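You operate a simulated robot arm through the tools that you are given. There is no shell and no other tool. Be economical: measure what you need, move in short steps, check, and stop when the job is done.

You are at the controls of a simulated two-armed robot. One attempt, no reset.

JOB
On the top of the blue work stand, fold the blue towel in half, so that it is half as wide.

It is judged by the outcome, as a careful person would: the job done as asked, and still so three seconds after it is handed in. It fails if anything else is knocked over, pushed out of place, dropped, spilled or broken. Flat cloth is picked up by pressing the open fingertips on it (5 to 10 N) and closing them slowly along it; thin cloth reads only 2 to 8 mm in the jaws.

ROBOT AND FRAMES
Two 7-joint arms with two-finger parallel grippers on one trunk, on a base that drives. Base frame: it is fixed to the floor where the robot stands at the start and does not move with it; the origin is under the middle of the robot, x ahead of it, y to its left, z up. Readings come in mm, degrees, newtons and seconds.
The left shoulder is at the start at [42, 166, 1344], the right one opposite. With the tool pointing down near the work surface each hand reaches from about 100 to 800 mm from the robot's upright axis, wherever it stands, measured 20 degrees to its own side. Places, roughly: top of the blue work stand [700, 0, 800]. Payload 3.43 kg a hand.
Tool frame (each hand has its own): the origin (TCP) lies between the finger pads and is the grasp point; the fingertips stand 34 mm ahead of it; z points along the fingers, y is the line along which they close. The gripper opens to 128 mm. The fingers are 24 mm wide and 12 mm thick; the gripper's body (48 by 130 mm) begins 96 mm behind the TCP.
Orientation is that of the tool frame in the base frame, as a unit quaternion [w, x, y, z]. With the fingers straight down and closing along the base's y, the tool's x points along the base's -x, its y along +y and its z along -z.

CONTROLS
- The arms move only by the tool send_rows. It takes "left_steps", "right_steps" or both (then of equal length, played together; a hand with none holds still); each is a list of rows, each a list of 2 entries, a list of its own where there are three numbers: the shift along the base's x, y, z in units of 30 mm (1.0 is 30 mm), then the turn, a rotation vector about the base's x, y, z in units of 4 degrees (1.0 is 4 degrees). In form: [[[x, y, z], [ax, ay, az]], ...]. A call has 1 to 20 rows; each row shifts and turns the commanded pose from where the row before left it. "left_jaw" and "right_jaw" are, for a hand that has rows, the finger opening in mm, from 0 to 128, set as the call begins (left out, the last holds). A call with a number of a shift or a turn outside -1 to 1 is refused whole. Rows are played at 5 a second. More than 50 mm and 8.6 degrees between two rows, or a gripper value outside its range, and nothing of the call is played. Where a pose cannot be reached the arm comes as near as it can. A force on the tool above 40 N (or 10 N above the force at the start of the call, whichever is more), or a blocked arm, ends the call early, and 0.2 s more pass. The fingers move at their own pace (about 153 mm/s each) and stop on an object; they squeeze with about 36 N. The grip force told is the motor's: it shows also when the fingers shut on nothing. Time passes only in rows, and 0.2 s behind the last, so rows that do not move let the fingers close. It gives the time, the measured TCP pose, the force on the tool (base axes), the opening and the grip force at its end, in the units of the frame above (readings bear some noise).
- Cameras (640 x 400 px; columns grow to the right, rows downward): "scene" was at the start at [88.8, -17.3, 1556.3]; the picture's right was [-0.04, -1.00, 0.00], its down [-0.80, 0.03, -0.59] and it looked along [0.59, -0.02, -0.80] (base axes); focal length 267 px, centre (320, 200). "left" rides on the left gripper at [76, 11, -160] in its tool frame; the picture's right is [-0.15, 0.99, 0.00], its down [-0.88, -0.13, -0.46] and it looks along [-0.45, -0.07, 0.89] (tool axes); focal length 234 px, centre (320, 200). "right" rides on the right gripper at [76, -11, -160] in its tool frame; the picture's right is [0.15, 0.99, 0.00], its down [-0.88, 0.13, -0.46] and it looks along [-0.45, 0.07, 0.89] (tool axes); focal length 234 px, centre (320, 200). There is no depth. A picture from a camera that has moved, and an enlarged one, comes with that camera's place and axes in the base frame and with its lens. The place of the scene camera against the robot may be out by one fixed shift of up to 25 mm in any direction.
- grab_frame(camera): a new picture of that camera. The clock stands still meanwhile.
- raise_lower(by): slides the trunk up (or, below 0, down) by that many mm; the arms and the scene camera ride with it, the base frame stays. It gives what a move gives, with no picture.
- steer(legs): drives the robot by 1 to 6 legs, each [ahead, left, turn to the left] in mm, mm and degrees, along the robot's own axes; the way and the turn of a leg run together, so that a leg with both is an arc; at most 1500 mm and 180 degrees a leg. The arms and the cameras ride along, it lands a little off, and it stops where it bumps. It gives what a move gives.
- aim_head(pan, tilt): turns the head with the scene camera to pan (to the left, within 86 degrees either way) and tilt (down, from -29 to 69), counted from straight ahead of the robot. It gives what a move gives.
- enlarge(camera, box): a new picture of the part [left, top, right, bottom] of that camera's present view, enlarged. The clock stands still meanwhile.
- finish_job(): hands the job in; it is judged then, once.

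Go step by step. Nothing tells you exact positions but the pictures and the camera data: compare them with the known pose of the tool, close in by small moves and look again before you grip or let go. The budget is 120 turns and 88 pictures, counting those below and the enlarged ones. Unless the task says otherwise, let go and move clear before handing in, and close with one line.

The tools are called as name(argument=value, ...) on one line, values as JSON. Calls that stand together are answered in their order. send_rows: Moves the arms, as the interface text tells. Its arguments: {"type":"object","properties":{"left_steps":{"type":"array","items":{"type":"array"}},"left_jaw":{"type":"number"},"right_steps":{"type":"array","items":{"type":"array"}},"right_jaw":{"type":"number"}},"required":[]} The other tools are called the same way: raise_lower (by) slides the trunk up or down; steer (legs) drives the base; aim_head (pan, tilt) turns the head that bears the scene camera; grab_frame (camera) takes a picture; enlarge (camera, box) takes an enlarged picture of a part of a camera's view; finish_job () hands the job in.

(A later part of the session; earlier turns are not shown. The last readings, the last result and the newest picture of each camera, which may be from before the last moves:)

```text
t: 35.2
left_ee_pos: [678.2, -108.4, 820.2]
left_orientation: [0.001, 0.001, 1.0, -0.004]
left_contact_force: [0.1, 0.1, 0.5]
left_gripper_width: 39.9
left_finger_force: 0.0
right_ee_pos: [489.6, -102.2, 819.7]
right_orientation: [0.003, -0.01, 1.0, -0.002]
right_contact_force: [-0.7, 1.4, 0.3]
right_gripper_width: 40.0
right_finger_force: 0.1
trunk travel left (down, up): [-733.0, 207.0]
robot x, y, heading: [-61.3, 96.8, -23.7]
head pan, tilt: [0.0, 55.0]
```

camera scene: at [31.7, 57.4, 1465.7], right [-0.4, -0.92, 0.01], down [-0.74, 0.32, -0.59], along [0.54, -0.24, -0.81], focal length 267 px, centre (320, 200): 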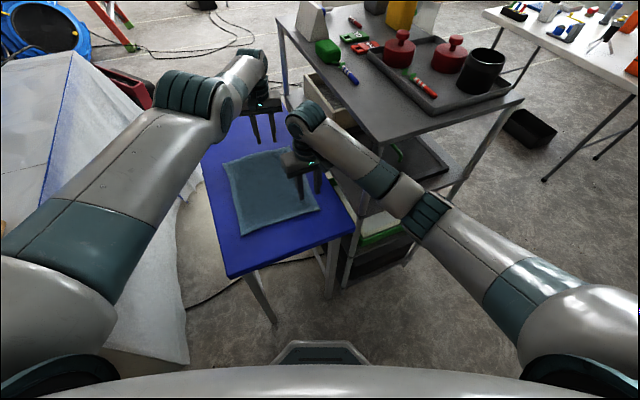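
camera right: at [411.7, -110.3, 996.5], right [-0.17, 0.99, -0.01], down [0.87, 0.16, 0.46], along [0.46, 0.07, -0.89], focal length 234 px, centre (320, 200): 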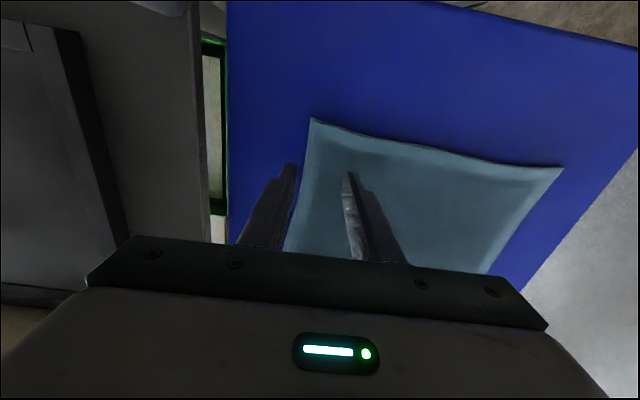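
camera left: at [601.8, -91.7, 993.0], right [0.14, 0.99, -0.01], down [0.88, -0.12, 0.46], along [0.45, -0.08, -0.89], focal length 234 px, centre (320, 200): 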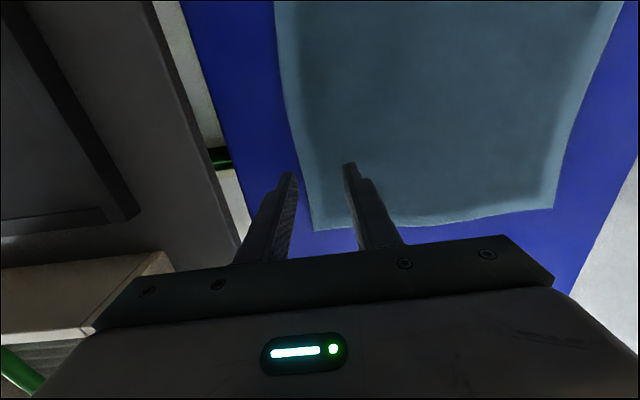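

send_rows(left_steps=[[[0, 0, -0.12], [0, 0, 0]], [[0, 0, -0.12], [0, 0, 0]], [[0, 0, -0.12], [0, 0, 0]], [[0, 0, 0], [0, 0, 0]]], right_steps=[[[0, 0, -0.12], [0, 0, 0]], [[0, 0, -0.12], [0, 0, 0]], [[0, 0, -0.12], [0, 0, 0]], [[0, 0, 0], [0, 0, 0]]])

grab_frame(camera="left")

grab_frame(camera="right")

```text
t: 35.9
left_ee_pos: [681.1, -114.2, 817.3]
left_orientation: [0.006, 0.0, 1.0, -0.002]
left_contact_force: [1.9, -0.5, 16.7]
left_gripper_width: 40.2
left_finger_force: 0.0
right_ee_pos: [493.0, -99.5, 816.0]
right_orientation: [0.008, -0.017, 1.0, 0.007]
right_contact_force: [1.1, 1.7, 6.5]
right_gripper_width: 40.1
right_finger_force: 0.3
trunk travel left (down, up): [-733.0, 207.0]
robot x, y, heading: [-68.0, 98.9, -23.7]
head pan, tilt: [0.0, 55.0]
stopped in row 3 (right hand): the force on the tool passed its limit (the readings are from after the stop); the commanded pose is now the measured one
```

```text
61 pictures are left
camera left: at [604.2, -103.0, 974.8], right [0.15, 0.99, 0.0], down [0.87, -0.13, 0.47], along [0.46, -0.07, -0.88], focal length 234 px, centre (320, 200)
```

left: 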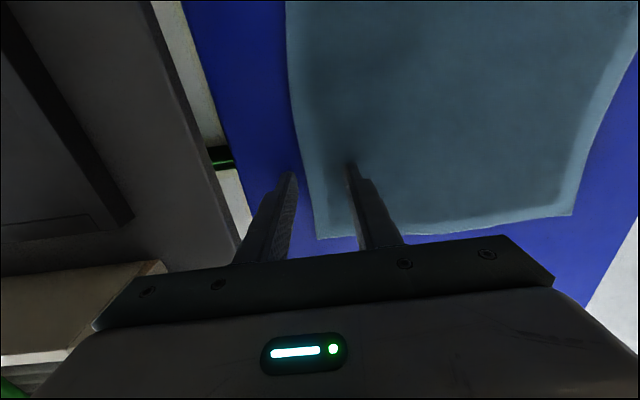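

```text
60 pictures are left
camera right: at [414.1, -115.8, 975.1], right [-0.18, 0.98, 0.01], down [0.87, 0.15, 0.47], along [0.46, 0.09, -0.88], focal length 234 px, centre (320, 200)
```

right: 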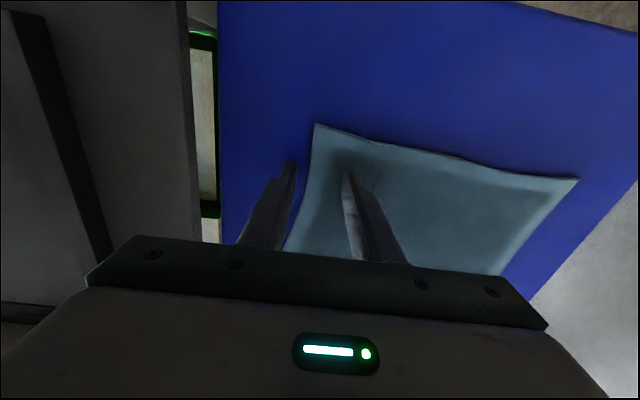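

Contact: the surface is at about z = 783, and both outer fingertips stand about 8–10 mm off the edge with the inner ones on the cloth. Now I close in stages, shifting the hands left so the outer finger sweeps the edge in.

send_rows(left_steps=[[[0, 0.1, 0.02], [0, 0, 0]], [[0, 0.1, 0], [0, 0, 0]], [[0, 0, 0], [0, 0, 0]]], right_steps=[[[0, 0.1, 0], [0, 0, 0]], [[0, 0.1, 0], [0, 0, 0]], [[0, 0, 0], [0, 0, 0]]], left_jaw=27, right_jaw=27)

enlarge(camera="left", box=[200, 100, 440, 250])

enlarge(camera="right", box=[200, 100, 440, 250])

```text
t: 36.6
left_ee_pos: [680.6, -111.6, 817.3]
left_orientation: [0.004, 0.0, 1.0, -0.002]
left_contact_force: [2.8, -4.9, 27.5]
left_gripper_width: 24.1
left_finger_force: 0.1
right_ee_pos: [493.4, -101.6, 816.5]
right_orientation: [0.006, -0.011, 1.0, 0.004]
right_contact_force: [-4.8, -3.8, 27.3]
right_gripper_width: 25.2
right_finger_force: 0.1
trunk travel left (down, up): [-733.0, 207.0]
robot x, y, heading: [-57.2, 100.3, -23.5]
head pan, tilt: [0.0, 55.0]
```

```text
2.67 times, centred on (320, 175) of left
camera zoom: at [604.4, -99.3, 974.8], right [0.15, 0.99, 0.0], down [0.88, -0.13, 0.46], along [0.46, -0.07, -0.89], focal length 624 px, centre (320, 267)
```

zoom: 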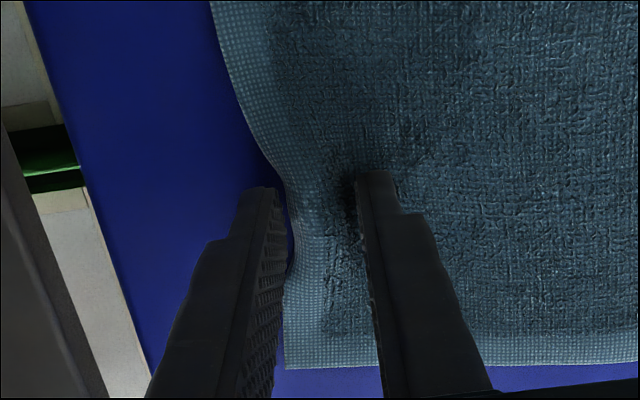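

```text
2.67 times, centred on (320, 175) of right
camera zoom: at [415.1, -116.7, 974.9], right [-0.17, 0.99, 0.01], down [0.87, 0.15, 0.47], along [0.46, 0.08, -0.88], focal length 624 px, centre (320, 267)
```

zoom: 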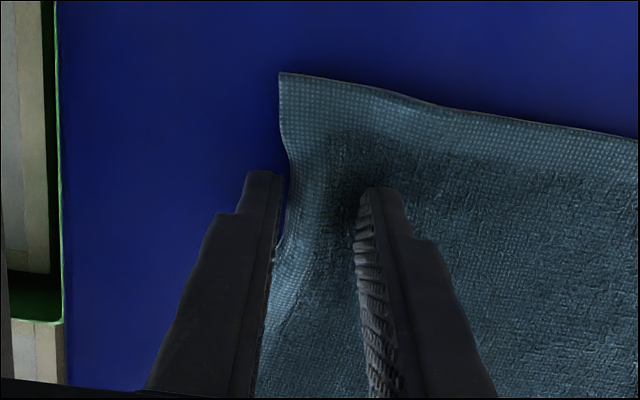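

That's working: the outer finger is pushing the hem inward and the cloth is buckling between the fingers. I'll ease the pressure and keep closing.

send_rows(left_steps=[[[0, 0.1, 0.04], [0, 0, 0]], [[0, 0.1, 0], [0, 0, 0]], [[0, 0, 0], [0, 0, 0]]], right_steps=[[[0, 0.1, 0.04], [0, 0, 0]], [[0, 0.1, 0], [0, 0, 0]], [[0, 0, 0], [0, 0, 0]]], left_jaw=14, right_jaw=14)

send_rows(left_steps=[[[0, 0.08, 0.02], [0, 0, 0]], [[0, 0.05, 0], [0, 0, 0]], [[0, 0, 0], [0, 0, 0]], [[0, 0, 0], [0, 0, 0]]], right_steps=[[[0, 0.08, 0.02], [0, 0, 0]], [[0, 0.05, 0], [0, 0, 0]], [[0, 0, 0], [0, 0, 0]], [[0, 0, 0], [0, 0, 0]]], left_jaw=0, right_jaw=0)

enlarge(camera="left", box=[200, 100, 440, 250])

enlarge(camera="right", box=[200, 100, 440, 250])

```text
t: 37.0
left_ee_pos: [683.1, -109.1, 816.3]
left_orientation: [0.006, 0.0, 1.0, 0.001]
left_contact_force: [0.0, 0.1, 17.2]
left_gripper_width: 4.5
left_finger_force: 35.7
right_ee_pos: [494.2, -101.0, 815.6]
right_orientation: [0.008, -0.012, 1.0, 0.006]
right_contact_force: [-1.9, -4.6, 30.2]
right_gripper_width: 12.0
right_finger_force: 0.1
trunk travel left (down, up): [-733.0, 207.0]
robot x, y, heading: [-61.3, 101.5, -23.5]
head pan, tilt: [0.0, 55.0]
stopped in row 1 (right hand): the force on the tool passed its limit (the readings are from after the stop); the commanded pose is now the measured one
```

```text
t: 38.0
left_ee_pos: [683.8, -108.6, 815.5]
left_orientation: [0.003, 0.001, 1.0, 0.0]
left_contact_force: [-3.8, -6.1, 31.8]
left_gripper_width: 4.9
left_finger_force: 36.2
right_ee_pos: [495.6, -99.6, 815.4]
right_orientation: [0.006, -0.01, 1.0, 0.006]
right_contact_force: [-4.6, 5.4, 38.2]
right_gripper_width: 4.2
right_finger_force: 35.9
trunk travel left (down, up): [-733.0, 207.0]
robot x, y, heading: [-61.2, 96.8, -23.6]
head pan, tilt: [0.0, 55.0]
```

```text
2.67 times, centred on (320, 175) of left
camera zoom: at [607.6, -97.6, 974.9], right [0.15, 0.99, 0.0], down [0.88, -0.13, 0.46], along [0.46, -0.07, -0.89], focal length 624 px, centre (320, 267)
```

zoom: 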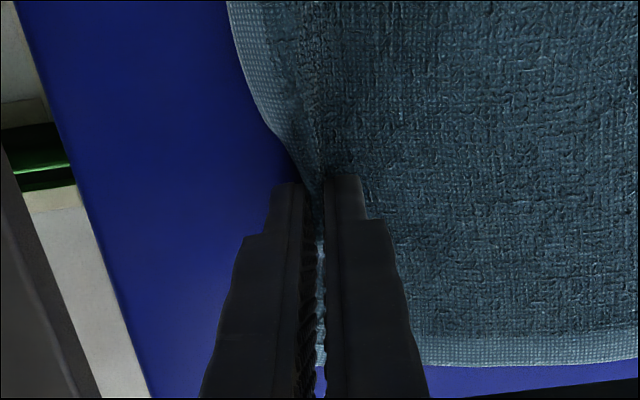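

```text
2.67 times, centred on (320, 175) of right
camera zoom: at [418.1, -115.7, 974.8], right [-0.17, 0.99, 0.01], down [0.87, 0.14, 0.47], along [0.46, 0.09, -0.88], focal length 624 px, centre (320, 267)
```

zoom: 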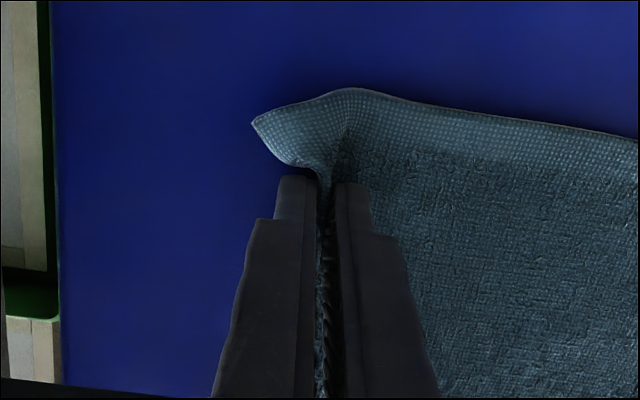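

Both hems are gripped (4–5 mm in the jaws). I'll lift a little along the fold arc and check that the cloth comes up.

send_rows(left_steps=[[[0, 0.04, 0.5], [0, 0, 0]], [[0, 0.13, 0.48], [0, 0, 0]], [[0, 0.21, 0.46], [0, 0, 0]]], right_steps=[[[0, 0.04, 0.5], [0, 0, 0]], [[0, 0.13, 0.48], [0, 0, 0]], [[0, 0.21, 0.46], [0, 0, 0]]])

grab_frame(camera="scene")

grab_frame(camera="right")

```text
t: 38.8
left_ee_pos: [689.4, -96.8, 849.5]
left_orientation: [-0.001, 0.0, 1.0, 0.004]
left_contact_force: [-0.4, 0.1, 0.3]
left_gripper_width: 4.2
left_finger_force: 36.2
right_ee_pos: [500.8, -92.1, 851.7]
right_orientation: [0.0, -0.008, 1.0, 0.006]
right_contact_force: [0.4, 0.1, -0.2]
right_gripper_width: 4.1
right_finger_force: 35.6
trunk travel left (down, up): [-733.0, 207.0]
robot x, y, heading: [-64.7, 97.5, -23.5]
head pan, tilt: [0.0, 55.0]
```

```text
55 pictures are left
camera scene: at [52.2, 31.0, 1463.5], right [-0.4, -0.92, 0.0], down [-0.75, 0.33, -0.57], along [0.53, -0.23, -0.82], focal length 267 px, centre (320, 200)
```

scene: 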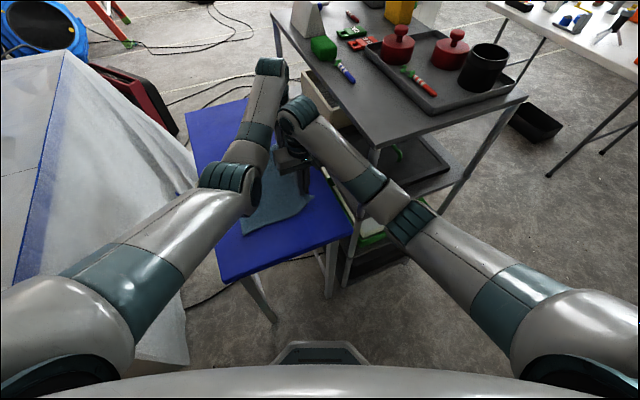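

```text
54 pictures are left
camera right: at [424.2, -108.0, 1012.2], right [-0.16, 0.99, 0.01], down [0.88, 0.14, 0.46], along [0.45, 0.09, -0.89], focal length 234 px, centre (320, 200)
```

right: 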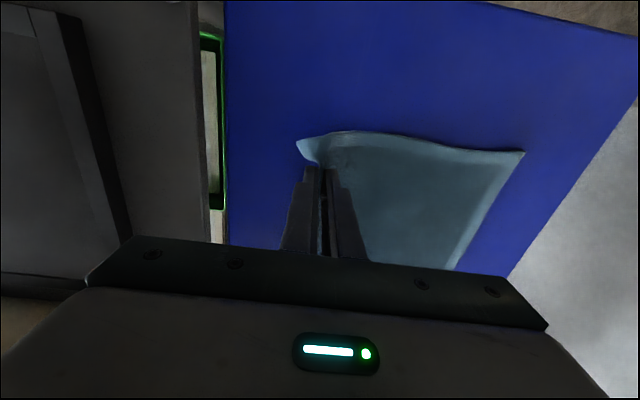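

The cloth is held and lifting. The left forearm would close on the right wrist as both go left, so I'll tilt the right hand about x as it travels. That leans its wrist to the right and also points the hem left, so I'll run the first half of the arc that way.

send_rows(left_steps=[[[-0.02, 0.277, 0.42], [0, 0, 0]], [[-0.02, 0.343, 0.38], [0, 0, 0]], [[-0.02, 0.4, 0.33], [0, 0, 0]], [[-0.02, 0.45, 0.27], [0, 0, 0]]], right_steps=[[[-0.02, 0.277, 0.42], [0.6, 0, 0]], [[-0.02, 0.343, 0.38], [0.7, 0, 0]], [[-0.02, 0.4, 0.33], [0.8, 0, 0]], [[-0.02, 0.45, 0.27], [0.9, 0, 0]]])

grab_frame(camera="scene")

```text
t: 39.8
left_ee_pos: [688.0, -52.4, 891.6]
left_orientation: [-0.001, 0.0, 1.0, 0.003]
left_contact_force: [-0.7, -0.8, 0.8]
left_gripper_width: 4.3
left_finger_force: 35.4
right_ee_pos: [498.8, -46.8, 895.7]
right_orientation: [0.002, -0.009, 0.994, 0.112]
right_contact_force: [0.1, 0.0, 0.3]
right_gripper_width: 4.1
right_finger_force: 36.1
trunk travel left (down, up): [-733.0, 207.0]
robot x, y, heading: [-62.7, 95.6, -23.4]
head pan, tilt: [0.0, 55.0]
```

```text
53 pictures are left
camera scene: at [52.2, 31.4, 1463.6], right [-0.4, -0.92, 0.0], down [-0.75, 0.33, -0.57], along [0.53, -0.23, -0.82], focal length 267 px, centre (320, 200)
```

scene: 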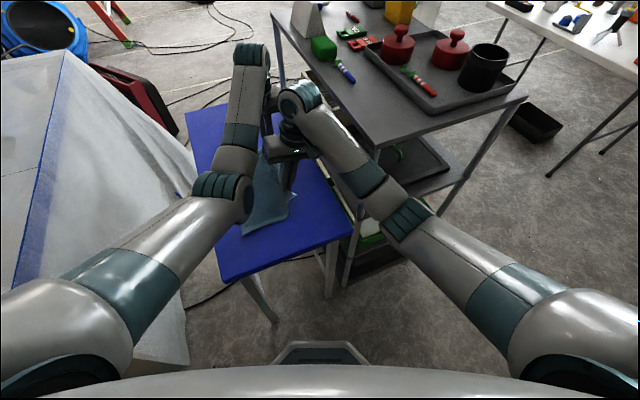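

Works well, and the clearance between the arms is growing. I'll continue through the top of the arc.

send_rows(left_steps=[[[-0.02, 0.487, 0.18], [0, 0, 0]], [[-0.02, 0.517, 0.08], [0, 0, 0]], [[-0.02, 0.527, 0], [0, 0, 0]], [[-0.02, 0.527, -0.04], [0, 0, 0]], [[-0.02, 0.517, -0.12], [0, 0, 0]]], right_steps=[[[-0.02, 0.487, 0.18], [1, 0, 0]], [[-0.02, 0.517, 0.08], [1, 0, 0]], [[-0.02, 0.527, 0], [1, 0, 0]], [[-0.02, 0.527, -0.04], [1, 0, 0]], [[-0.02, 0.517, -0.12], [1, 0, 0]]])

grab_frame(camera="scene")

grab_frame(camera="right")

```text
t: 40.2
left_ee_pos: [690.7, -34.0, 899.0]
left_orientation: [0.001, -0.006, 1.0, 0.004]
left_contact_force: [-2.9, -0.7, -0.5]
left_gripper_width: 4.4
left_finger_force: 35.7
right_ee_pos: [496.4, -42.1, 899.2]
right_orientation: [0.003, -0.004, 0.99, 0.141]
right_contact_force: [2.3, -3.2, -0.9]
right_gripper_width: 4.2
right_finger_force: 35.8
trunk travel left (down, up): [-733.0, 207.0]
robot x, y, heading: [-61.2, 96.5, -23.3]
head pan, tilt: [0.0, 55.0]
stopped in row 2 (right hand): the force on the tool passed its limit (the readings are from after the stop); the commanded pose is now the measured one
```

```text
52 pictures are left
camera scene: at [51.1, 30.2, 1463.6], right [-0.4, -0.92, 0.0], down [-0.75, 0.33, -0.57], along [0.53, -0.23, -0.82], focal length 267 px, centre (320, 200)
```

scene: 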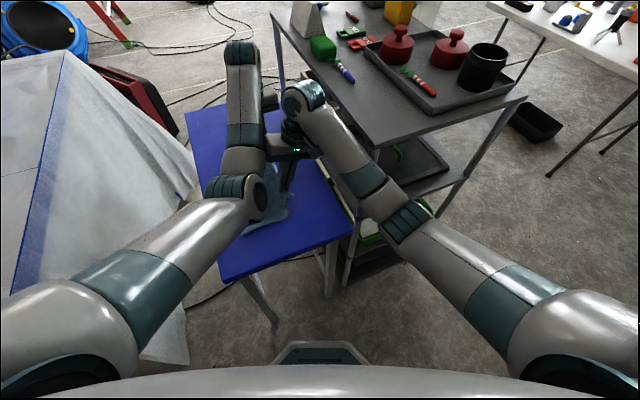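

```text
51 pictures are left
camera right: at [420.9, -99.5, 1049.1], right [-0.16, 0.95, 0.28], down [0.88, 0.01, 0.48], along [0.45, 0.32, -0.83], focal length 234 px, centre (320, 200)
```

right: 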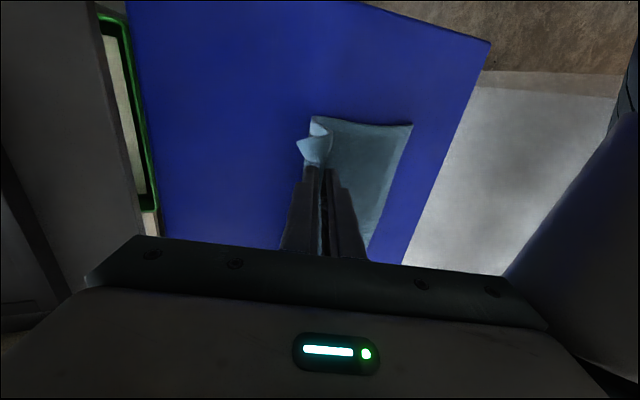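

The corner of the tilted right gripper touched the left forearm, so I stopped. There's plenty of floor to the left, so I'll freeze the arms and drive the base sideways (and slightly back, clear of the stand leg) to carry the hem over.

send_rows(right_steps=[[[0, -0.1, -0.1], [-0.5, 0, 0]], [[0, 0, -0.1], [0, 0, 0]]])

steer(legs=[[-18, 42, 0]])

grab_frame(camera="scene")

```text
t: 40.8
left_ee_pos: [690.6, -32.6, 896.7]
left_orientation: [0.0, -0.006, 1.0, 0.006]
left_contact_force: [-2.3, 0.2, -0.2]
left_gripper_width: 4.6
left_finger_force: 35.5
right_ee_pos: [498.2, -45.1, 893.2]
right_orientation: [0.002, -0.004, 0.992, 0.123]
right_contact_force: [0.2, -12.6, 4.3]
right_gripper_width: 3.9
right_finger_force: 35.7
trunk travel left (down, up): [-733.0, 207.0]
robot x, y, heading: [-58.5, 100.8, -23.3]
head pan, tilt: [0.0, 55.0]
```

```text
t: 41.8
left_ee_pos: [692.1, 10.9, 897.4]
left_orientation: [-0.001, -0.005, 1.0, 0.004]
left_contact_force: [-3.2, -0.3, 0.1]
left_gripper_width: 4.4
left_finger_force: 36.1
right_ee_pos: [498.3, -0.7, 891.8]
right_orientation: [0.002, -0.005, 0.992, 0.123]
right_contact_force: [1.6, -17.5, 1.1]
right_gripper_width: 4.1
right_finger_force: 36.1
trunk travel left (down, up): [-733.0, 207.0]
robot x, y, heading: [-62.2, 143.0, -23.6]
head pan, tilt: [0.0, 55.0]
```

```text
50 pictures are left
camera scene: at [52.2, 75.1, 1463.5], right [-0.4, -0.92, 0.0], down [-0.75, 0.33, -0.57], along [0.53, -0.23, -0.82], focal length 267 px, centre (320, 200)
```

scene: 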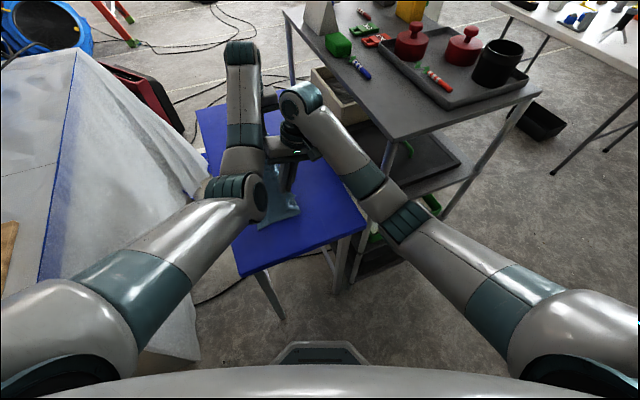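

Driving works cleanly. I'll tilt the right hand a bit more in place to take its body off the left forearm, then keep driving.

send_rows(right_steps=[[[0, 0, 0], [0.7, 0, 0]], [[0, 0, 0], [0.7, 0, 0]], [[0, 0, 0], [0.7, 0, 0]], [[0, 0, 0], [0.7, 0, 0]]])

steer(legs=[[-16, 37, 0]])

grab_frame(camera="right")

grab_frame(camera="left")

```text
t: 42.8
left_ee_pos: [689.9, 11.0, 898.0]
left_orientation: [0.0, -0.005, 1.0, 0.005]
left_contact_force: [-1.4, -0.1, 0.1]
left_gripper_width: 4.4
left_finger_force: 35.8
right_ee_pos: [498.5, -1.9, 892.1]
right_orientation: [0.003, -0.004, 0.976, 0.22]
right_contact_force: [2.3, -0.5, -0.3]
right_gripper_width: 4.0
right_finger_force: 36.2
trunk travel left (down, up): [-733.0, 207.0]
robot x, y, heading: [-61.8, 144.2, -23.5]
head pan, tilt: [0.0, 55.0]
```

```text
t: 43.6
left_ee_pos: [690.8, 49.2, 897.0]
left_orientation: [-0.001, -0.005, 1.0, 0.005]
left_contact_force: [-2.9, 0.5, -0.6]
left_gripper_width: 4.4
left_finger_force: 36.2
right_ee_pos: [497.3, 36.7, 893.4]
right_orientation: [0.003, -0.004, 0.976, 0.22]
right_contact_force: [2.0, -0.5, -1.0]
right_gripper_width: 4.3
right_finger_force: 36.2
trunk travel left (down, up): [-733.0, 207.0]
robot x, y, heading: [-61.3, 181.1, -23.3]
head pan, tilt: [0.0, 55.0]
```

```text
49 pictures are left
camera right: at [421.7, -43.5, 1031.6], right [-0.15, 0.89, 0.42], down [0.88, -0.07, 0.47], along [0.45, 0.45, -0.77], focal length 234 px, centre (320, 200)
```

right: 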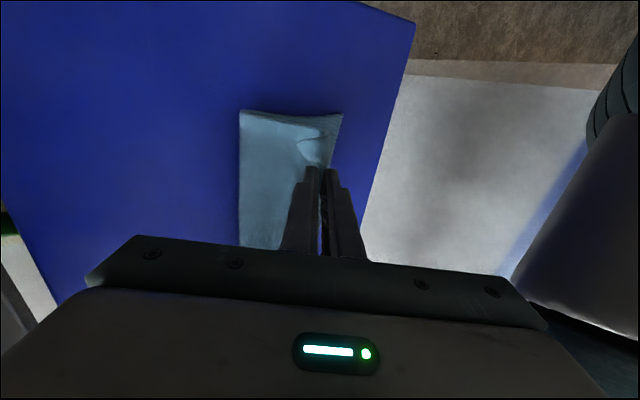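

```text
48 pictures are left
camera left: at [615.1, 56.6, 1056.9], right [0.14, 0.99, 0.01], down [0.88, -0.13, 0.45], along [0.45, -0.05, -0.89], focal length 234 px, centre (320, 200)
```

left: 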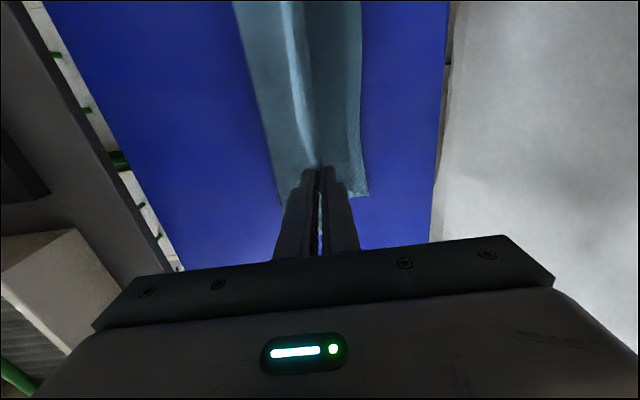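

The fold looks clean, and the bottom layer's left edge is at y ≈ 104–110. I'll lower while advancing in small stages.

send_rows(left_steps=[[[0, 0, -0.27], [0, 0, 0]], [[0, 0, -0.27], [0, 0, 0]], [[0, 0, -0.27], [0, 0, 0]]], right_steps=[[[0, 0.12, -0.22], [0.7, 0, 0]], [[0, 0.12, -0.22], [0.7, 0, 0]], [[0, 0.12, -0.22], [0.7, 0, 0]]])

steer(legs=[[-9, 21, 0]])

send_rows(left_steps=[[[0, 0, -0.3], [0, 0, 0]], [[0, 0, -0.3], [0, 0, 0]], [[0, 0, -0.3], [0, 0, 0]]], right_steps=[[[0, 0.1, -0.3], [0.4, 0, 0]], [[0, 0.1, -0.3], [0.4, 0, 0]], [[0, 0.1, -0.3], [0.2, 0, 0]]])

grab_frame(camera="scene")

grab_frame(camera="right")

grab_frame(camera="left")

```text
t: 44.4
left_ee_pos: [691.0, 50.1, 873.4]
left_orientation: [0.0, -0.003, 1.0, 0.004]
left_contact_force: [-3.1, 0.0, 0.2]
left_gripper_width: 4.1
left_finger_force: 35.9
right_ee_pos: [498.1, 49.1, 872.3]
right_orientation: [0.003, -0.003, 0.957, 0.29]
right_contact_force: [3.6, -0.5, 0.2]
right_gripper_width: 4.0
right_finger_force: 35.6
trunk travel left (down, up): [-733.0, 207.0]
robot x, y, heading: [-62.2, 185.4, -23.6]
head pan, tilt: [0.0, 55.0]
```

```text
t: 45.2
left_ee_pos: [691.6, 70.0, 873.4]
left_orientation: [0.0, -0.002, 1.0, 0.005]
left_contact_force: [-2.5, 0.4, 0.2]
left_gripper_width: 4.4
left_finger_force: 36.0
right_ee_pos: [497.0, 69.0, 872.9]
right_orientation: [0.003, -0.003, 0.957, 0.291]
right_contact_force: [3.2, -0.4, -1.0]
right_gripper_width: 3.9
right_finger_force: 36.2
trunk travel left (down, up): [-733.0, 207.0]
robot x, y, heading: [-62.8, 199.1, -23.6]
head pan, tilt: [0.0, 55.0]
```

```text
t: 46.0
left_ee_pos: [689.7, 70.8, 846.6]
left_orientation: [0.0, -0.004, 1.0, 0.005]
left_contact_force: [-3.7, -0.2, -0.2]
left_gripper_width: 4.1
left_finger_force: 35.9
right_ee_pos: [499.9, 78.3, 845.2]
right_orientation: [0.003, -0.003, 0.946, 0.323]
right_contact_force: [4.1, -0.9, -0.1]
right_gripper_width: 4.3
right_finger_force: 35.8
trunk travel left (down, up): [-733.0, 207.0]
robot x, y, heading: [-61.9, 206.6, -23.8]
head pan, tilt: [0.0, 55.0]
```

```text
47 pictures are left
camera scene: at [52.5, 137.3, 1463.6], right [-0.4, -0.92, 0.0], down [-0.75, 0.33, -0.57], along [0.53, -0.23, -0.82], focal length 267 px, centre (320, 200)
```

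scene: 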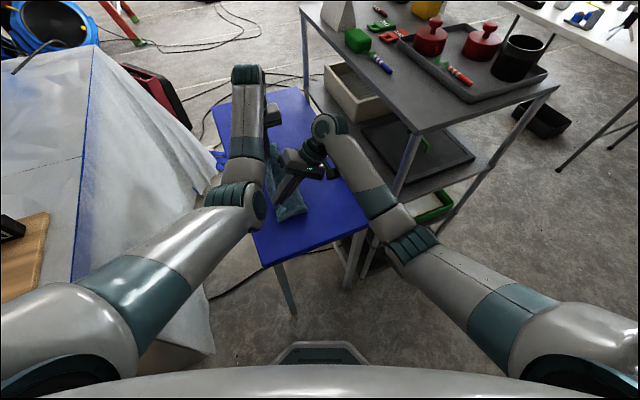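

```text
46 pictures are left
camera right: at [421.6, -29.1, 964.4], right [-0.15, 0.78, 0.6], down [0.88, -0.17, 0.45], along [0.45, 0.6, -0.66], focal length 234 px, centre (320, 200)
```

right: 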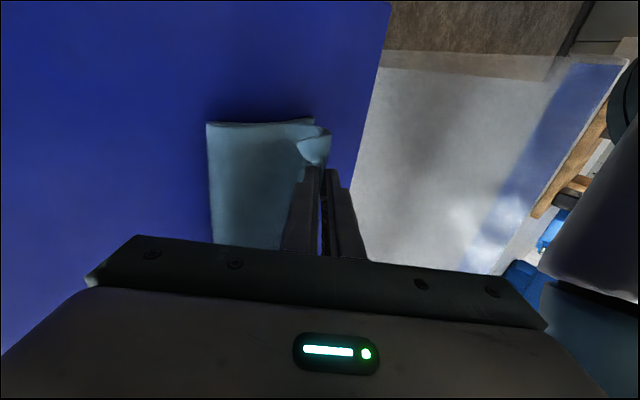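

```text
45 pictures are left
camera left: at [614.9, 79.0, 1005.9], right [0.14, 0.99, 0.01], down [0.88, -0.13, 0.45], along [0.45, -0.06, -0.89], focal length 234 px, centre (320, 200)
```

left: 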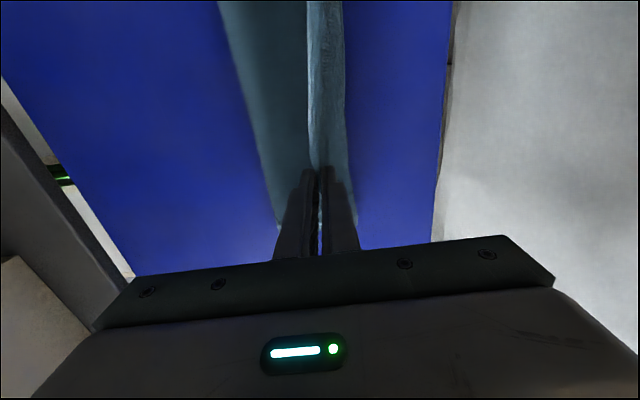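

Nearly there. One more 18 mm to the left, then lower to the cloth.

steer(legs=[[-8, 18, 0]])

send_rows(left_steps=[[[0, 0.1, -0.2], [0, 0, 0]], [[0, 0, -0.2], [0, 0, 0]], [[0, 0, -0.1], [0, 0, 0]], [[0, 0, 0], [0, 0, 0]]], right_steps=[[[0, 0.1, -0.2], [0, 0, 0]], [[0, 0, -0.2], [0, 0, 0]], [[0, 0, -0.1], [0, 0, 0]], [[0, 0, 0], [0, 0, 0]]])

grab_frame(camera="right")

grab_frame(camera="left")

```text
t: 46.8
left_ee_pos: [690.6, 86.1, 846.1]
left_orientation: [0.0, -0.003, 1.0, 0.006]
left_contact_force: [-3.1, 0.6, -0.5]
left_gripper_width: 4.5
left_finger_force: 36.4
right_ee_pos: [497.6, 95.3, 844.9]
right_orientation: [0.003, -0.002, 0.946, 0.324]
right_contact_force: [4.3, -0.7, -0.5]
right_gripper_width: 3.9
right_finger_force: 35.7
trunk travel left (down, up): [-733.0, 207.0]
robot x, y, heading: [-61.1, 228.0, -23.9]
head pan, tilt: [0.0, 55.0]
```

```text
t: 47.8
left_ee_pos: [691.0, 90.9, 830.7]
left_orientation: [0.0, -0.002, 1.0, 0.004]
left_contact_force: [-5.1, 0.9, 1.3]
left_gripper_width: 4.3
left_finger_force: 35.6
right_ee_pos: [498.3, 99.4, 829.0]
right_orientation: [0.003, -0.002, 0.946, 0.323]
right_contact_force: [3.8, 0.2, 0.1]
right_gripper_width: 4.2
right_finger_force: 36.2
trunk travel left (down, up): [-733.0, 207.0]
robot x, y, heading: [-57.3, 222.4, -23.5]
head pan, tilt: [0.0, 55.0]
```

```text
44 pictures are left
camera right: at [421.4, -8.2, 949.3], right [-0.15, 0.78, 0.6], down [0.88, -0.17, 0.45], along [0.45, 0.6, -0.66], focal length 234 px, centre (320, 200)
```

right: 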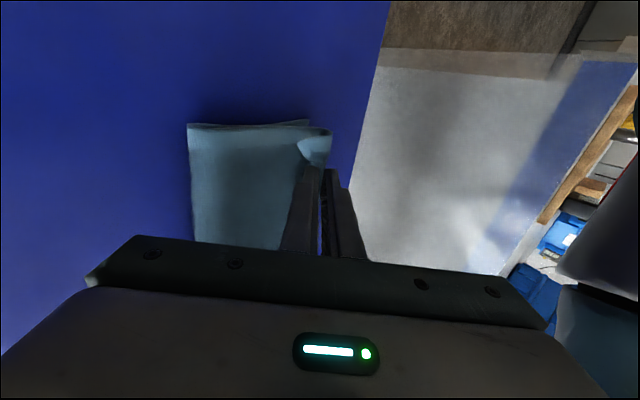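

```text
43 pictures are left
camera left: at [614.6, 100.1, 991.4], right [0.14, 0.99, 0.01], down [0.88, -0.13, 0.45], along [0.45, -0.06, -0.89], focal length 234 px, centre (320, 200)
```

left: 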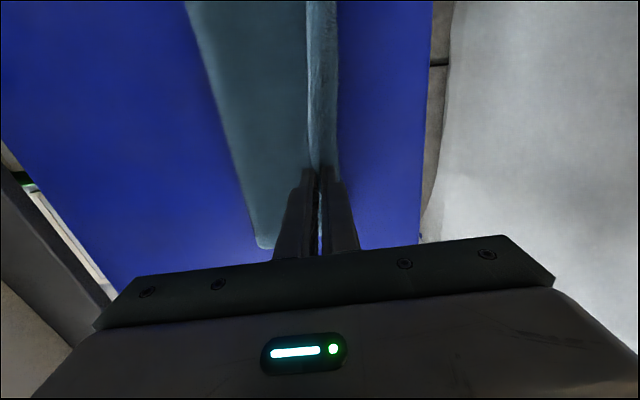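

Alignment looks good: the hem is over the bottom edge on both sides. I'll lower the last few millimetres.

send_rows(left_steps=[[[0, 0, -0.12], [0, 0, 0]], [[0, 0, -0.12], [0, 0, 0]], [[0, 0, 0], [0, 0, 0]]], right_steps=[[[0, 0, -0.12], [0, 0, 0]], [[0, 0, -0.12], [0, 0, 0]], [[0, 0, 0], [0, 0, 0]]])

```text
t: 48.6
left_ee_pos: [689.5, 91.2, 825.4]
left_orientation: [0.0, -0.003, 1.0, 0.004]
left_contact_force: [-4.0, -0.2, 2.1]
left_gripper_width: 4.4
left_finger_force: 36.2
right_ee_pos: [498.4, 100.1, 823.2]
right_orientation: [0.003, -0.003, 0.947, 0.322]
right_contact_force: [4.0, -0.3, 1.0]
right_gripper_width: 4.0
right_finger_force: 36.0
trunk travel left (down, up): [-733.0, 207.0]
robot x, y, heading: [-64.8, 226.0, -23.8]
head pan, tilt: [0.0, 55.0]
```

Touching lightly. I'll open the jaws slowly and withdraw along the fingers.

send_rows(left_steps=[[[0, 0, 0], [0, 0, 0]], [[0, 0, 0], [0, 0, 0]], [[0, 0, 0], [0, 0, 0]]], right_steps=[[[0, 0, 0], [0, 0, 0]], [[0, 0, 0], [0, 0, 0]], [[0, 0, 0], [0, 0, 0]]], left_jaw=20, right_jaw=20)

enlarge(camera="left", box=[180, 60, 460, 260])

enlarge(camera="right", box=[160, 60, 440, 260])

```text
t: 49.4
left_ee_pos: [691.0, 91.4, 825.6]
left_orientation: [0.0, -0.002, 1.0, 0.003]
left_contact_force: [-1.0, -0.4, 0.6]
left_gripper_width: 20.0
left_finger_force: 0.1
right_ee_pos: [497.9, 100.4, 823.5]
right_orientation: [0.004, -0.002, 0.946, 0.324]
right_contact_force: [-0.4, 1.6, 7.0]
right_gripper_width: 16.6
right_finger_force: 0.0
trunk travel left (down, up): [-733.0, 207.0]
robot x, y, heading: [-62.0, 226.1, -23.5]
head pan, tilt: [0.0, 55.0]
```

```text
2.00 times, centred on (320, 160) of left
camera zoom: at [614.5, 100.7, 984.8], right [0.14, 0.99, 0.01], down [0.88, -0.13, 0.46], along [0.45, -0.06, -0.89], focal length 468 px, centre (320, 280)
```

zoom: 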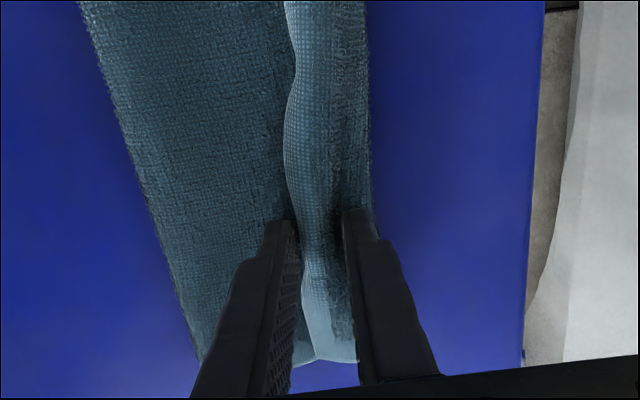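

```text
2.00 times, centred on (300, 160) of right
camera zoom: at [421.1, -7.4, 942.5], right [-0.15, 0.78, 0.6], down [0.88, -0.17, 0.45], along [0.45, 0.6, -0.66], focal length 468 px, centre (360, 280)
```

zoom: 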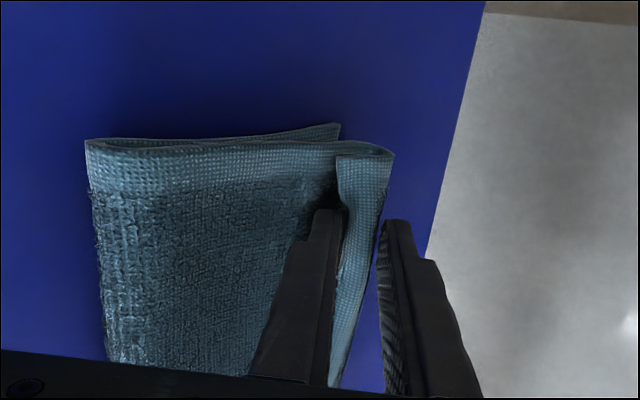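

The towel is folded, but about 25 mm of hem has curled back over the top, and the whole fold sits slightly to the left with the crease about 14 mm off. I'll raise the fingers a little, re-grip only the hem's tip, move it right about 28 mm, and then sweep the flap out to the left.

send_rows(left_steps=[[[0, 0, 0.2], [0, 0, 0]], [[0, 0, 0.15], [0, 0, 0]], [[0, 0, 0], [0, 0, 0]]], right_steps=[[[0, 0, 0.2], [0, 0, 0]], [[0, 0, 0.15], [0, 0, 0]], [[0, 0, 0], [0, 0, 0]]])

enlarge(camera="left", box=[180, 60, 460, 260])

enlarge(camera="right", box=[160, 60, 440, 260])

```text
t: 50.2
left_ee_pos: [689.2, 91.8, 835.5]
left_orientation: [0.0, -0.002, 1.0, 0.004]
left_contact_force: [-0.4, 0.0, 0.5]
left_gripper_width: 20.0
left_finger_force: 0.1
right_ee_pos: [496.9, 99.3, 833.1]
right_orientation: [0.003, -0.003, 0.946, 0.323]
right_contact_force: [0.7, -0.4, 0.1]
right_gripper_width: 19.9
right_finger_force: 0.0
trunk travel left (down, up): [-733.0, 207.0]
robot x, y, heading: [-63.9, 224.3, -23.7]
head pan, tilt: [0.0, 55.0]
```

```text
2.00 times, centred on (320, 160) of left
camera zoom: at [614.8, 100.2, 994.8], right [0.14, 0.99, 0.01], down [0.88, -0.13, 0.45], along [0.45, -0.06, -0.89], focal length 468 px, centre (320, 280)
```

zoom: 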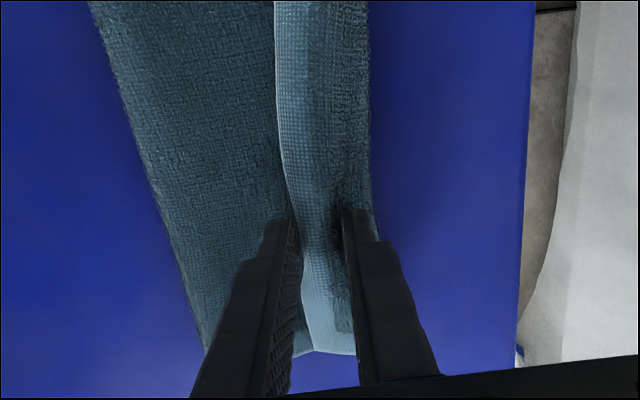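

```text
2.00 times, centred on (300, 160) of right
camera zoom: at [421.4, -7.8, 952.3], right [-0.15, 0.78, 0.6], down [0.88, -0.17, 0.45], along [0.45, 0.6, -0.66], focal length 468 px, centre (360, 280)
```

zoom: 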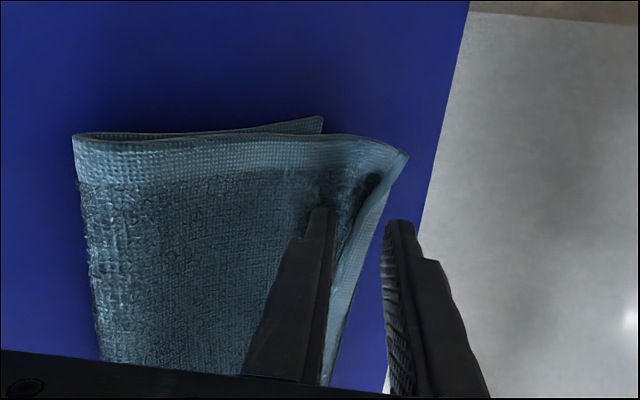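

The right side's hem has already sprung open to the left. I'll sweep the left hand's inner finger leftward to unfold the far side too.

send_rows(left_steps=[[[0, 0.2, -0.1], [0, 0, 0]], [[0, 0.3, 0], [0, 0, 0]], [[0, 0.3, 0.1], [0, 0, 0]], [[0, 0.3, 0.1], [0, 0, 0]], [[0, 0, 0], [0, 0, 0]]])

enlarge(camera="left", box=[180, 60, 460, 260])

grab_frame(camera="scene")

```text
t: 51.4
left_ee_pos: [689.7, 124.4, 838.2]
left_orientation: [0.0, -0.003, 1.0, 0.004]
left_contact_force: [0.0, 0.0, 0.1]
left_gripper_width: 19.8
left_finger_force: 0.0
right_ee_pos: [498.6, 100.7, 833.0]
right_orientation: [0.003, -0.003, 0.946, 0.323]
right_contact_force: [-0.4, -0.7, -0.8]
right_gripper_width: 20.0
right_finger_force: 0.0
trunk travel left (down, up): [-733.0, 207.0]
robot x, y, heading: [-61.9, 221.3, -23.7]
head pan, tilt: [0.0, 55.0]
```

```text
2.00 times, centred on (320, 160) of left
camera zoom: at [614.7, 133.1, 997.8], right [0.14, 0.99, 0.01], down [0.88, -0.13, 0.46], along [0.45, -0.06, -0.89], focal length 468 px, centre (320, 280)
```

zoom: 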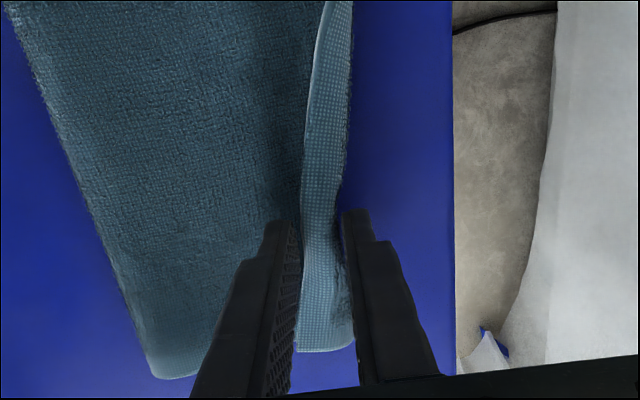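

```text
37 pictures are left
camera scene: at [52.3, 156.1, 1463.5], right [-0.4, -0.92, 0.0], down [-0.75, 0.33, -0.57], along [0.53, -0.23, -0.82], focal length 267 px, centre (320, 200)
```

scene: 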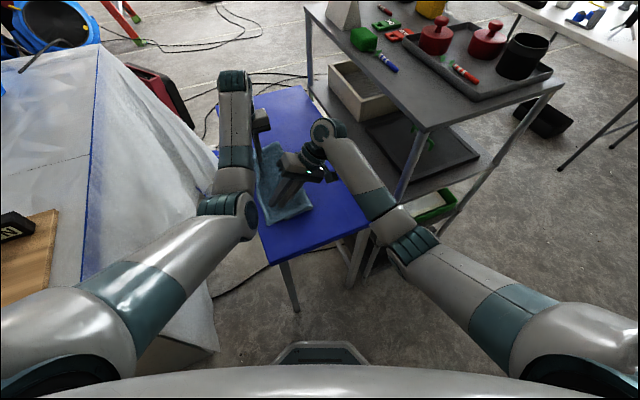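

I'll withdraw both hands upward to see the towel's true state before tidying.

send_rows(left_steps=[[[0, 0, 0.5], [0, 0, 0]], [[0, 0, 0.5], [0, 0, 0]], [[0, 0, 0.5], [0, 0, 0]], [[0, 0.3, 0.6], [0, 0, 0]], [[0, 0.6, 0.6], [0, 0, 0]], [[0, 0.6, 0.6], [0, 0, 0]], [[0, 0.6, 0.4], [0, 0, 0]]], right_steps=[[[0, -0.3, 0.4], [0, 0, 0]], [[0, -0.3, 0.4], [0, 0, 0]], [[0, -0.3, 0.4], [0, 0, 0]], [[-0.5, -0.3, 0.4], [0, 0, 0]], [[-0.8, -0.3, 0.4], [0, 0, 0]], [[-0.8, 0, 0.4], [0, 0, 0]], [[-0.8, 0, 0.4], [0, 0, 0]]])

grab_frame(camera="scene")

grab_frame(camera="left")

grab_frame(camera="right")

```text
t: 53.0
left_ee_pos: [689.4, 188.1, 949.5]
left_orientation: [0.001, -0.002, 1.0, 0.004]
left_contact_force: [0.4, -1.0, 0.8]
left_gripper_width: 20.1
left_finger_force: 0.0
right_ee_pos: [410.6, 54.7, 917.4]
right_orientation: [0.003, -0.002, 0.946, 0.323]
right_contact_force: [-1.3, 0.4, -0.5]
right_gripper_width: 20.1
right_finger_force: 0.0
trunk travel left (down, up): [-733.0, 207.0]
robot x, y, heading: [-59.0, 220.6, -23.5]
head pan, tilt: [0.0, 55.0]
```

```text
36 pictures are left
camera scene: at [51.3, 156.4, 1463.6], right [-0.4, -0.92, 0.0], down [-0.75, 0.33, -0.57], along [0.53, -0.23, -0.82], focal length 267 px, centre (320, 200)
```

scene: 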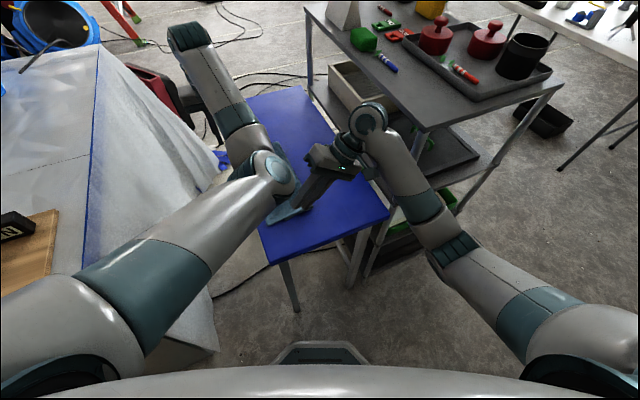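

```text
35 pictures are left
camera left: at [614.4, 197.1, 1109.5], right [0.14, 0.99, 0.01], down [0.88, -0.13, 0.45], along [0.45, -0.06, -0.89], focal length 234 px, centre (320, 200)
```

left: 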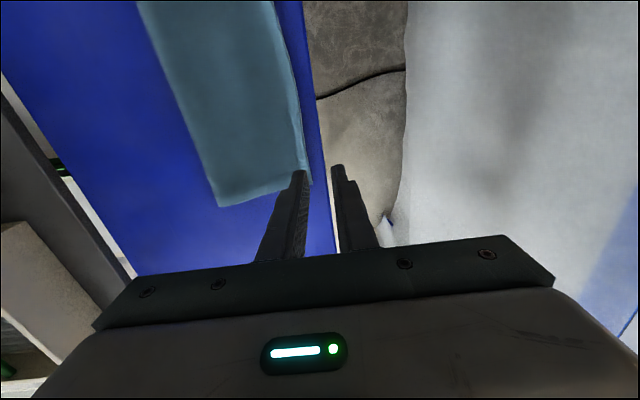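

```text
34 pictures are left
camera right: at [333.9, -52.3, 1037.6], right [-0.15, 0.78, 0.6], down [0.88, -0.17, 0.45], along [0.46, 0.6, -0.66], focal length 234 px, centre (320, 200)
```

right: 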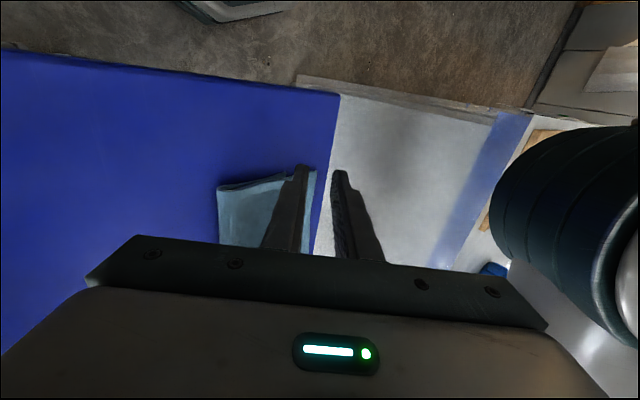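

I need a clear view, so I'll back the robot off so that both arms leave the stand.

steer(legs=[[-380, 0, 0]])

grab_frame(camera="scene")

```text
t: 55.4
left_ee_pos: [342.1, 340.3, 948.9]
left_orientation: [0.0, -0.002, 1.0, 0.005]
left_contact_force: [-0.5, -0.8, -0.6]
left_gripper_width: 19.9
left_finger_force: 0.0
right_ee_pos: [62.3, 208.6, 917.9]
right_orientation: [0.003, -0.002, 0.946, 0.324]
right_contact_force: [-0.1, 0.0, -0.3]
right_gripper_width: 20.2
right_finger_force: 0.1
trunk travel left (down, up): [-733.0, 207.0]
robot x, y, heading: [-412.9, 381.5, -23.7]
head pan, tilt: [0.0, 55.0]
```

```text
33 pictures are left
camera scene: at [-296.8, 309.5, 1463.5], right [-0.4, -0.92, 0.0], down [-0.75, 0.33, -0.57], along [0.53, -0.23, -0.82], focal length 267 px, centre (320, 200)
```

scene: 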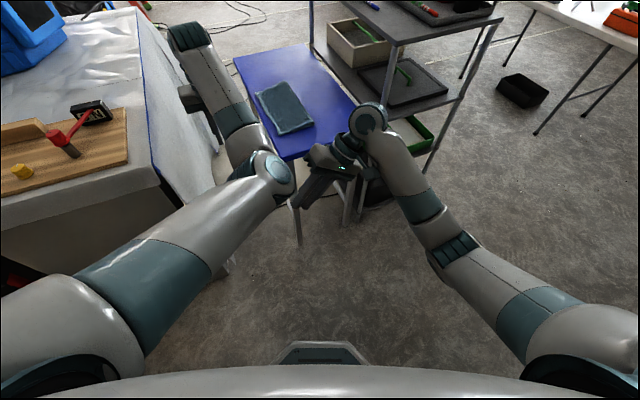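

enlarge(camera="scene", box=[220, 50, 360, 150])

```text
4.00 times, centred on (290, 100) of scene
camera zoom: at [-296.8, 309.5, 1463.5], right [-0.4, -0.92, 0.0], down [-0.75, 0.33, -0.57], along [0.53, -0.23, -0.82], focal length 1068 px, centre (440, 600)
```

zoom: 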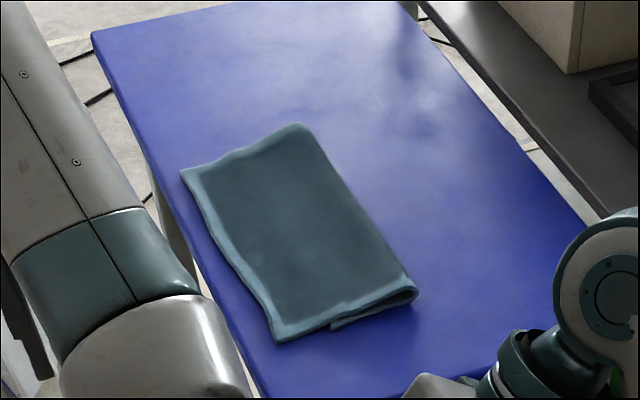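

Clear view now: the fold is neat and the hem lies flat, but the crease is about 25 mm too far left, so the top layer overhangs the bottom edge by about 55 mm. I'll re-grip the overhanging hem, peel it back past the middle, and lay it down shorter. First I set the arms here, clear of everything, in the relative pose that worked for the first grip.

send_rows(left_steps=[[[0, -0.9, 0], [0, 0, 0]], [[0, -0.9, 0], [0, 0, 0]], [[0, -0.9, 0], [0, 0, 0]], [[0, -0.9, 0], [0, 0, 0]], [[0, -0.9, 0], [0, 0, 0]], [[0, -0.9, 0], [0, 0, 0]], [[0, 0, 0], [0, 0, 0]]], left_jaw=40)

send_rows(right_steps=[[[0.3, -0.08, 0.1], [-1, 0, 0]], [[0.3, -0.08, 0.1], [-1, 0, 0]], [[0.3, -0.08, 0.1], [-1, 0, 0]], [[0.3, -0.08, 0.1], [-1, 0, 0]], [[0.3, -0.08, 0.1], [-1, 0, 0]], [[0.3, -0.08, 0.1], [-1, 0, 0]], [[0.3, -0.08, 0.1], [-1, 0, 0]], [[0.3, -0.08, 0.1], [-1, 0, 0]], [[0.3, -0.08, 0.1], [-1, 0, 0]], [[0, -0.08, 0.1], [-0.4, 0, 0]]], right_jaw=40)

grab_frame(camera="scene")

```text
t: 57.0
left_ee_pos: [343.2, 179.4, 948.2]
left_orientation: [0.0, -0.004, 1.0, 0.003]
left_contact_force: [0.8, 0.8, -0.1]
left_gripper_width: 39.8
left_finger_force: 0.0
right_ee_pos: [62.6, 208.6, 918.9]
right_orientation: [0.004, -0.002, 0.946, 0.323]
right_contact_force: [0.9, 0.1, -0.8]
right_gripper_width: 20.0
right_finger_force: 0.0
trunk travel left (down, up): [-733.0, 207.0]
robot x, y, heading: [-409.7, 376.7, -23.7]
head pan, tilt: [0.0, 55.0]
```

```text
t: 58.1
left_ee_pos: [347.5, 185.7, 949.0]
left_orientation: [0.002, -0.007, 1.0, 0.004]
left_contact_force: [0.0, -0.1, -0.1]
left_gripper_width: 40.0
left_finger_force: 0.1
right_ee_pos: [98.4, 194.4, 929.2]
right_orientation: [-0.001, -0.001, 0.984, 0.179]
right_contact_force: [-0.6, -1.6, -0.3]
right_gripper_width: 39.8
right_finger_force: 0.1
trunk travel left (down, up): [-733.0, 207.0]
robot x, y, heading: [-412.5, 376.3, -23.6]
head pan, tilt: [0.0, 55.0]
stopped in row 5 (right hand): the force on the tool passed its limit (the readings are from after the stop); the commanded pose is now the measured one
```

```text
31 pictures are left
camera scene: at [-296.3, 309.9, 1463.5], right [-0.4, -0.92, 0.0], down [-0.75, 0.33, -0.57], along [0.52, -0.23, -0.82], focal length 267 px, centre (320, 200)
```

scene: 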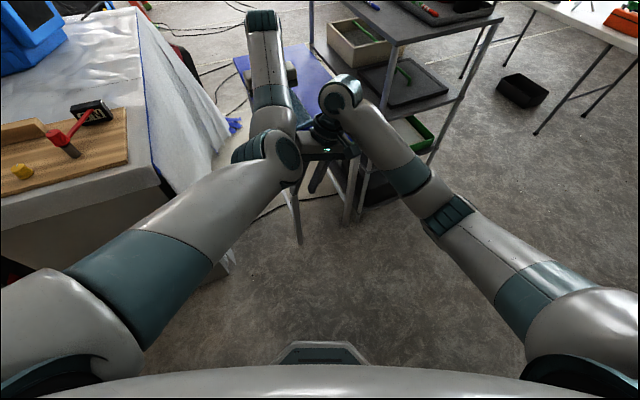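

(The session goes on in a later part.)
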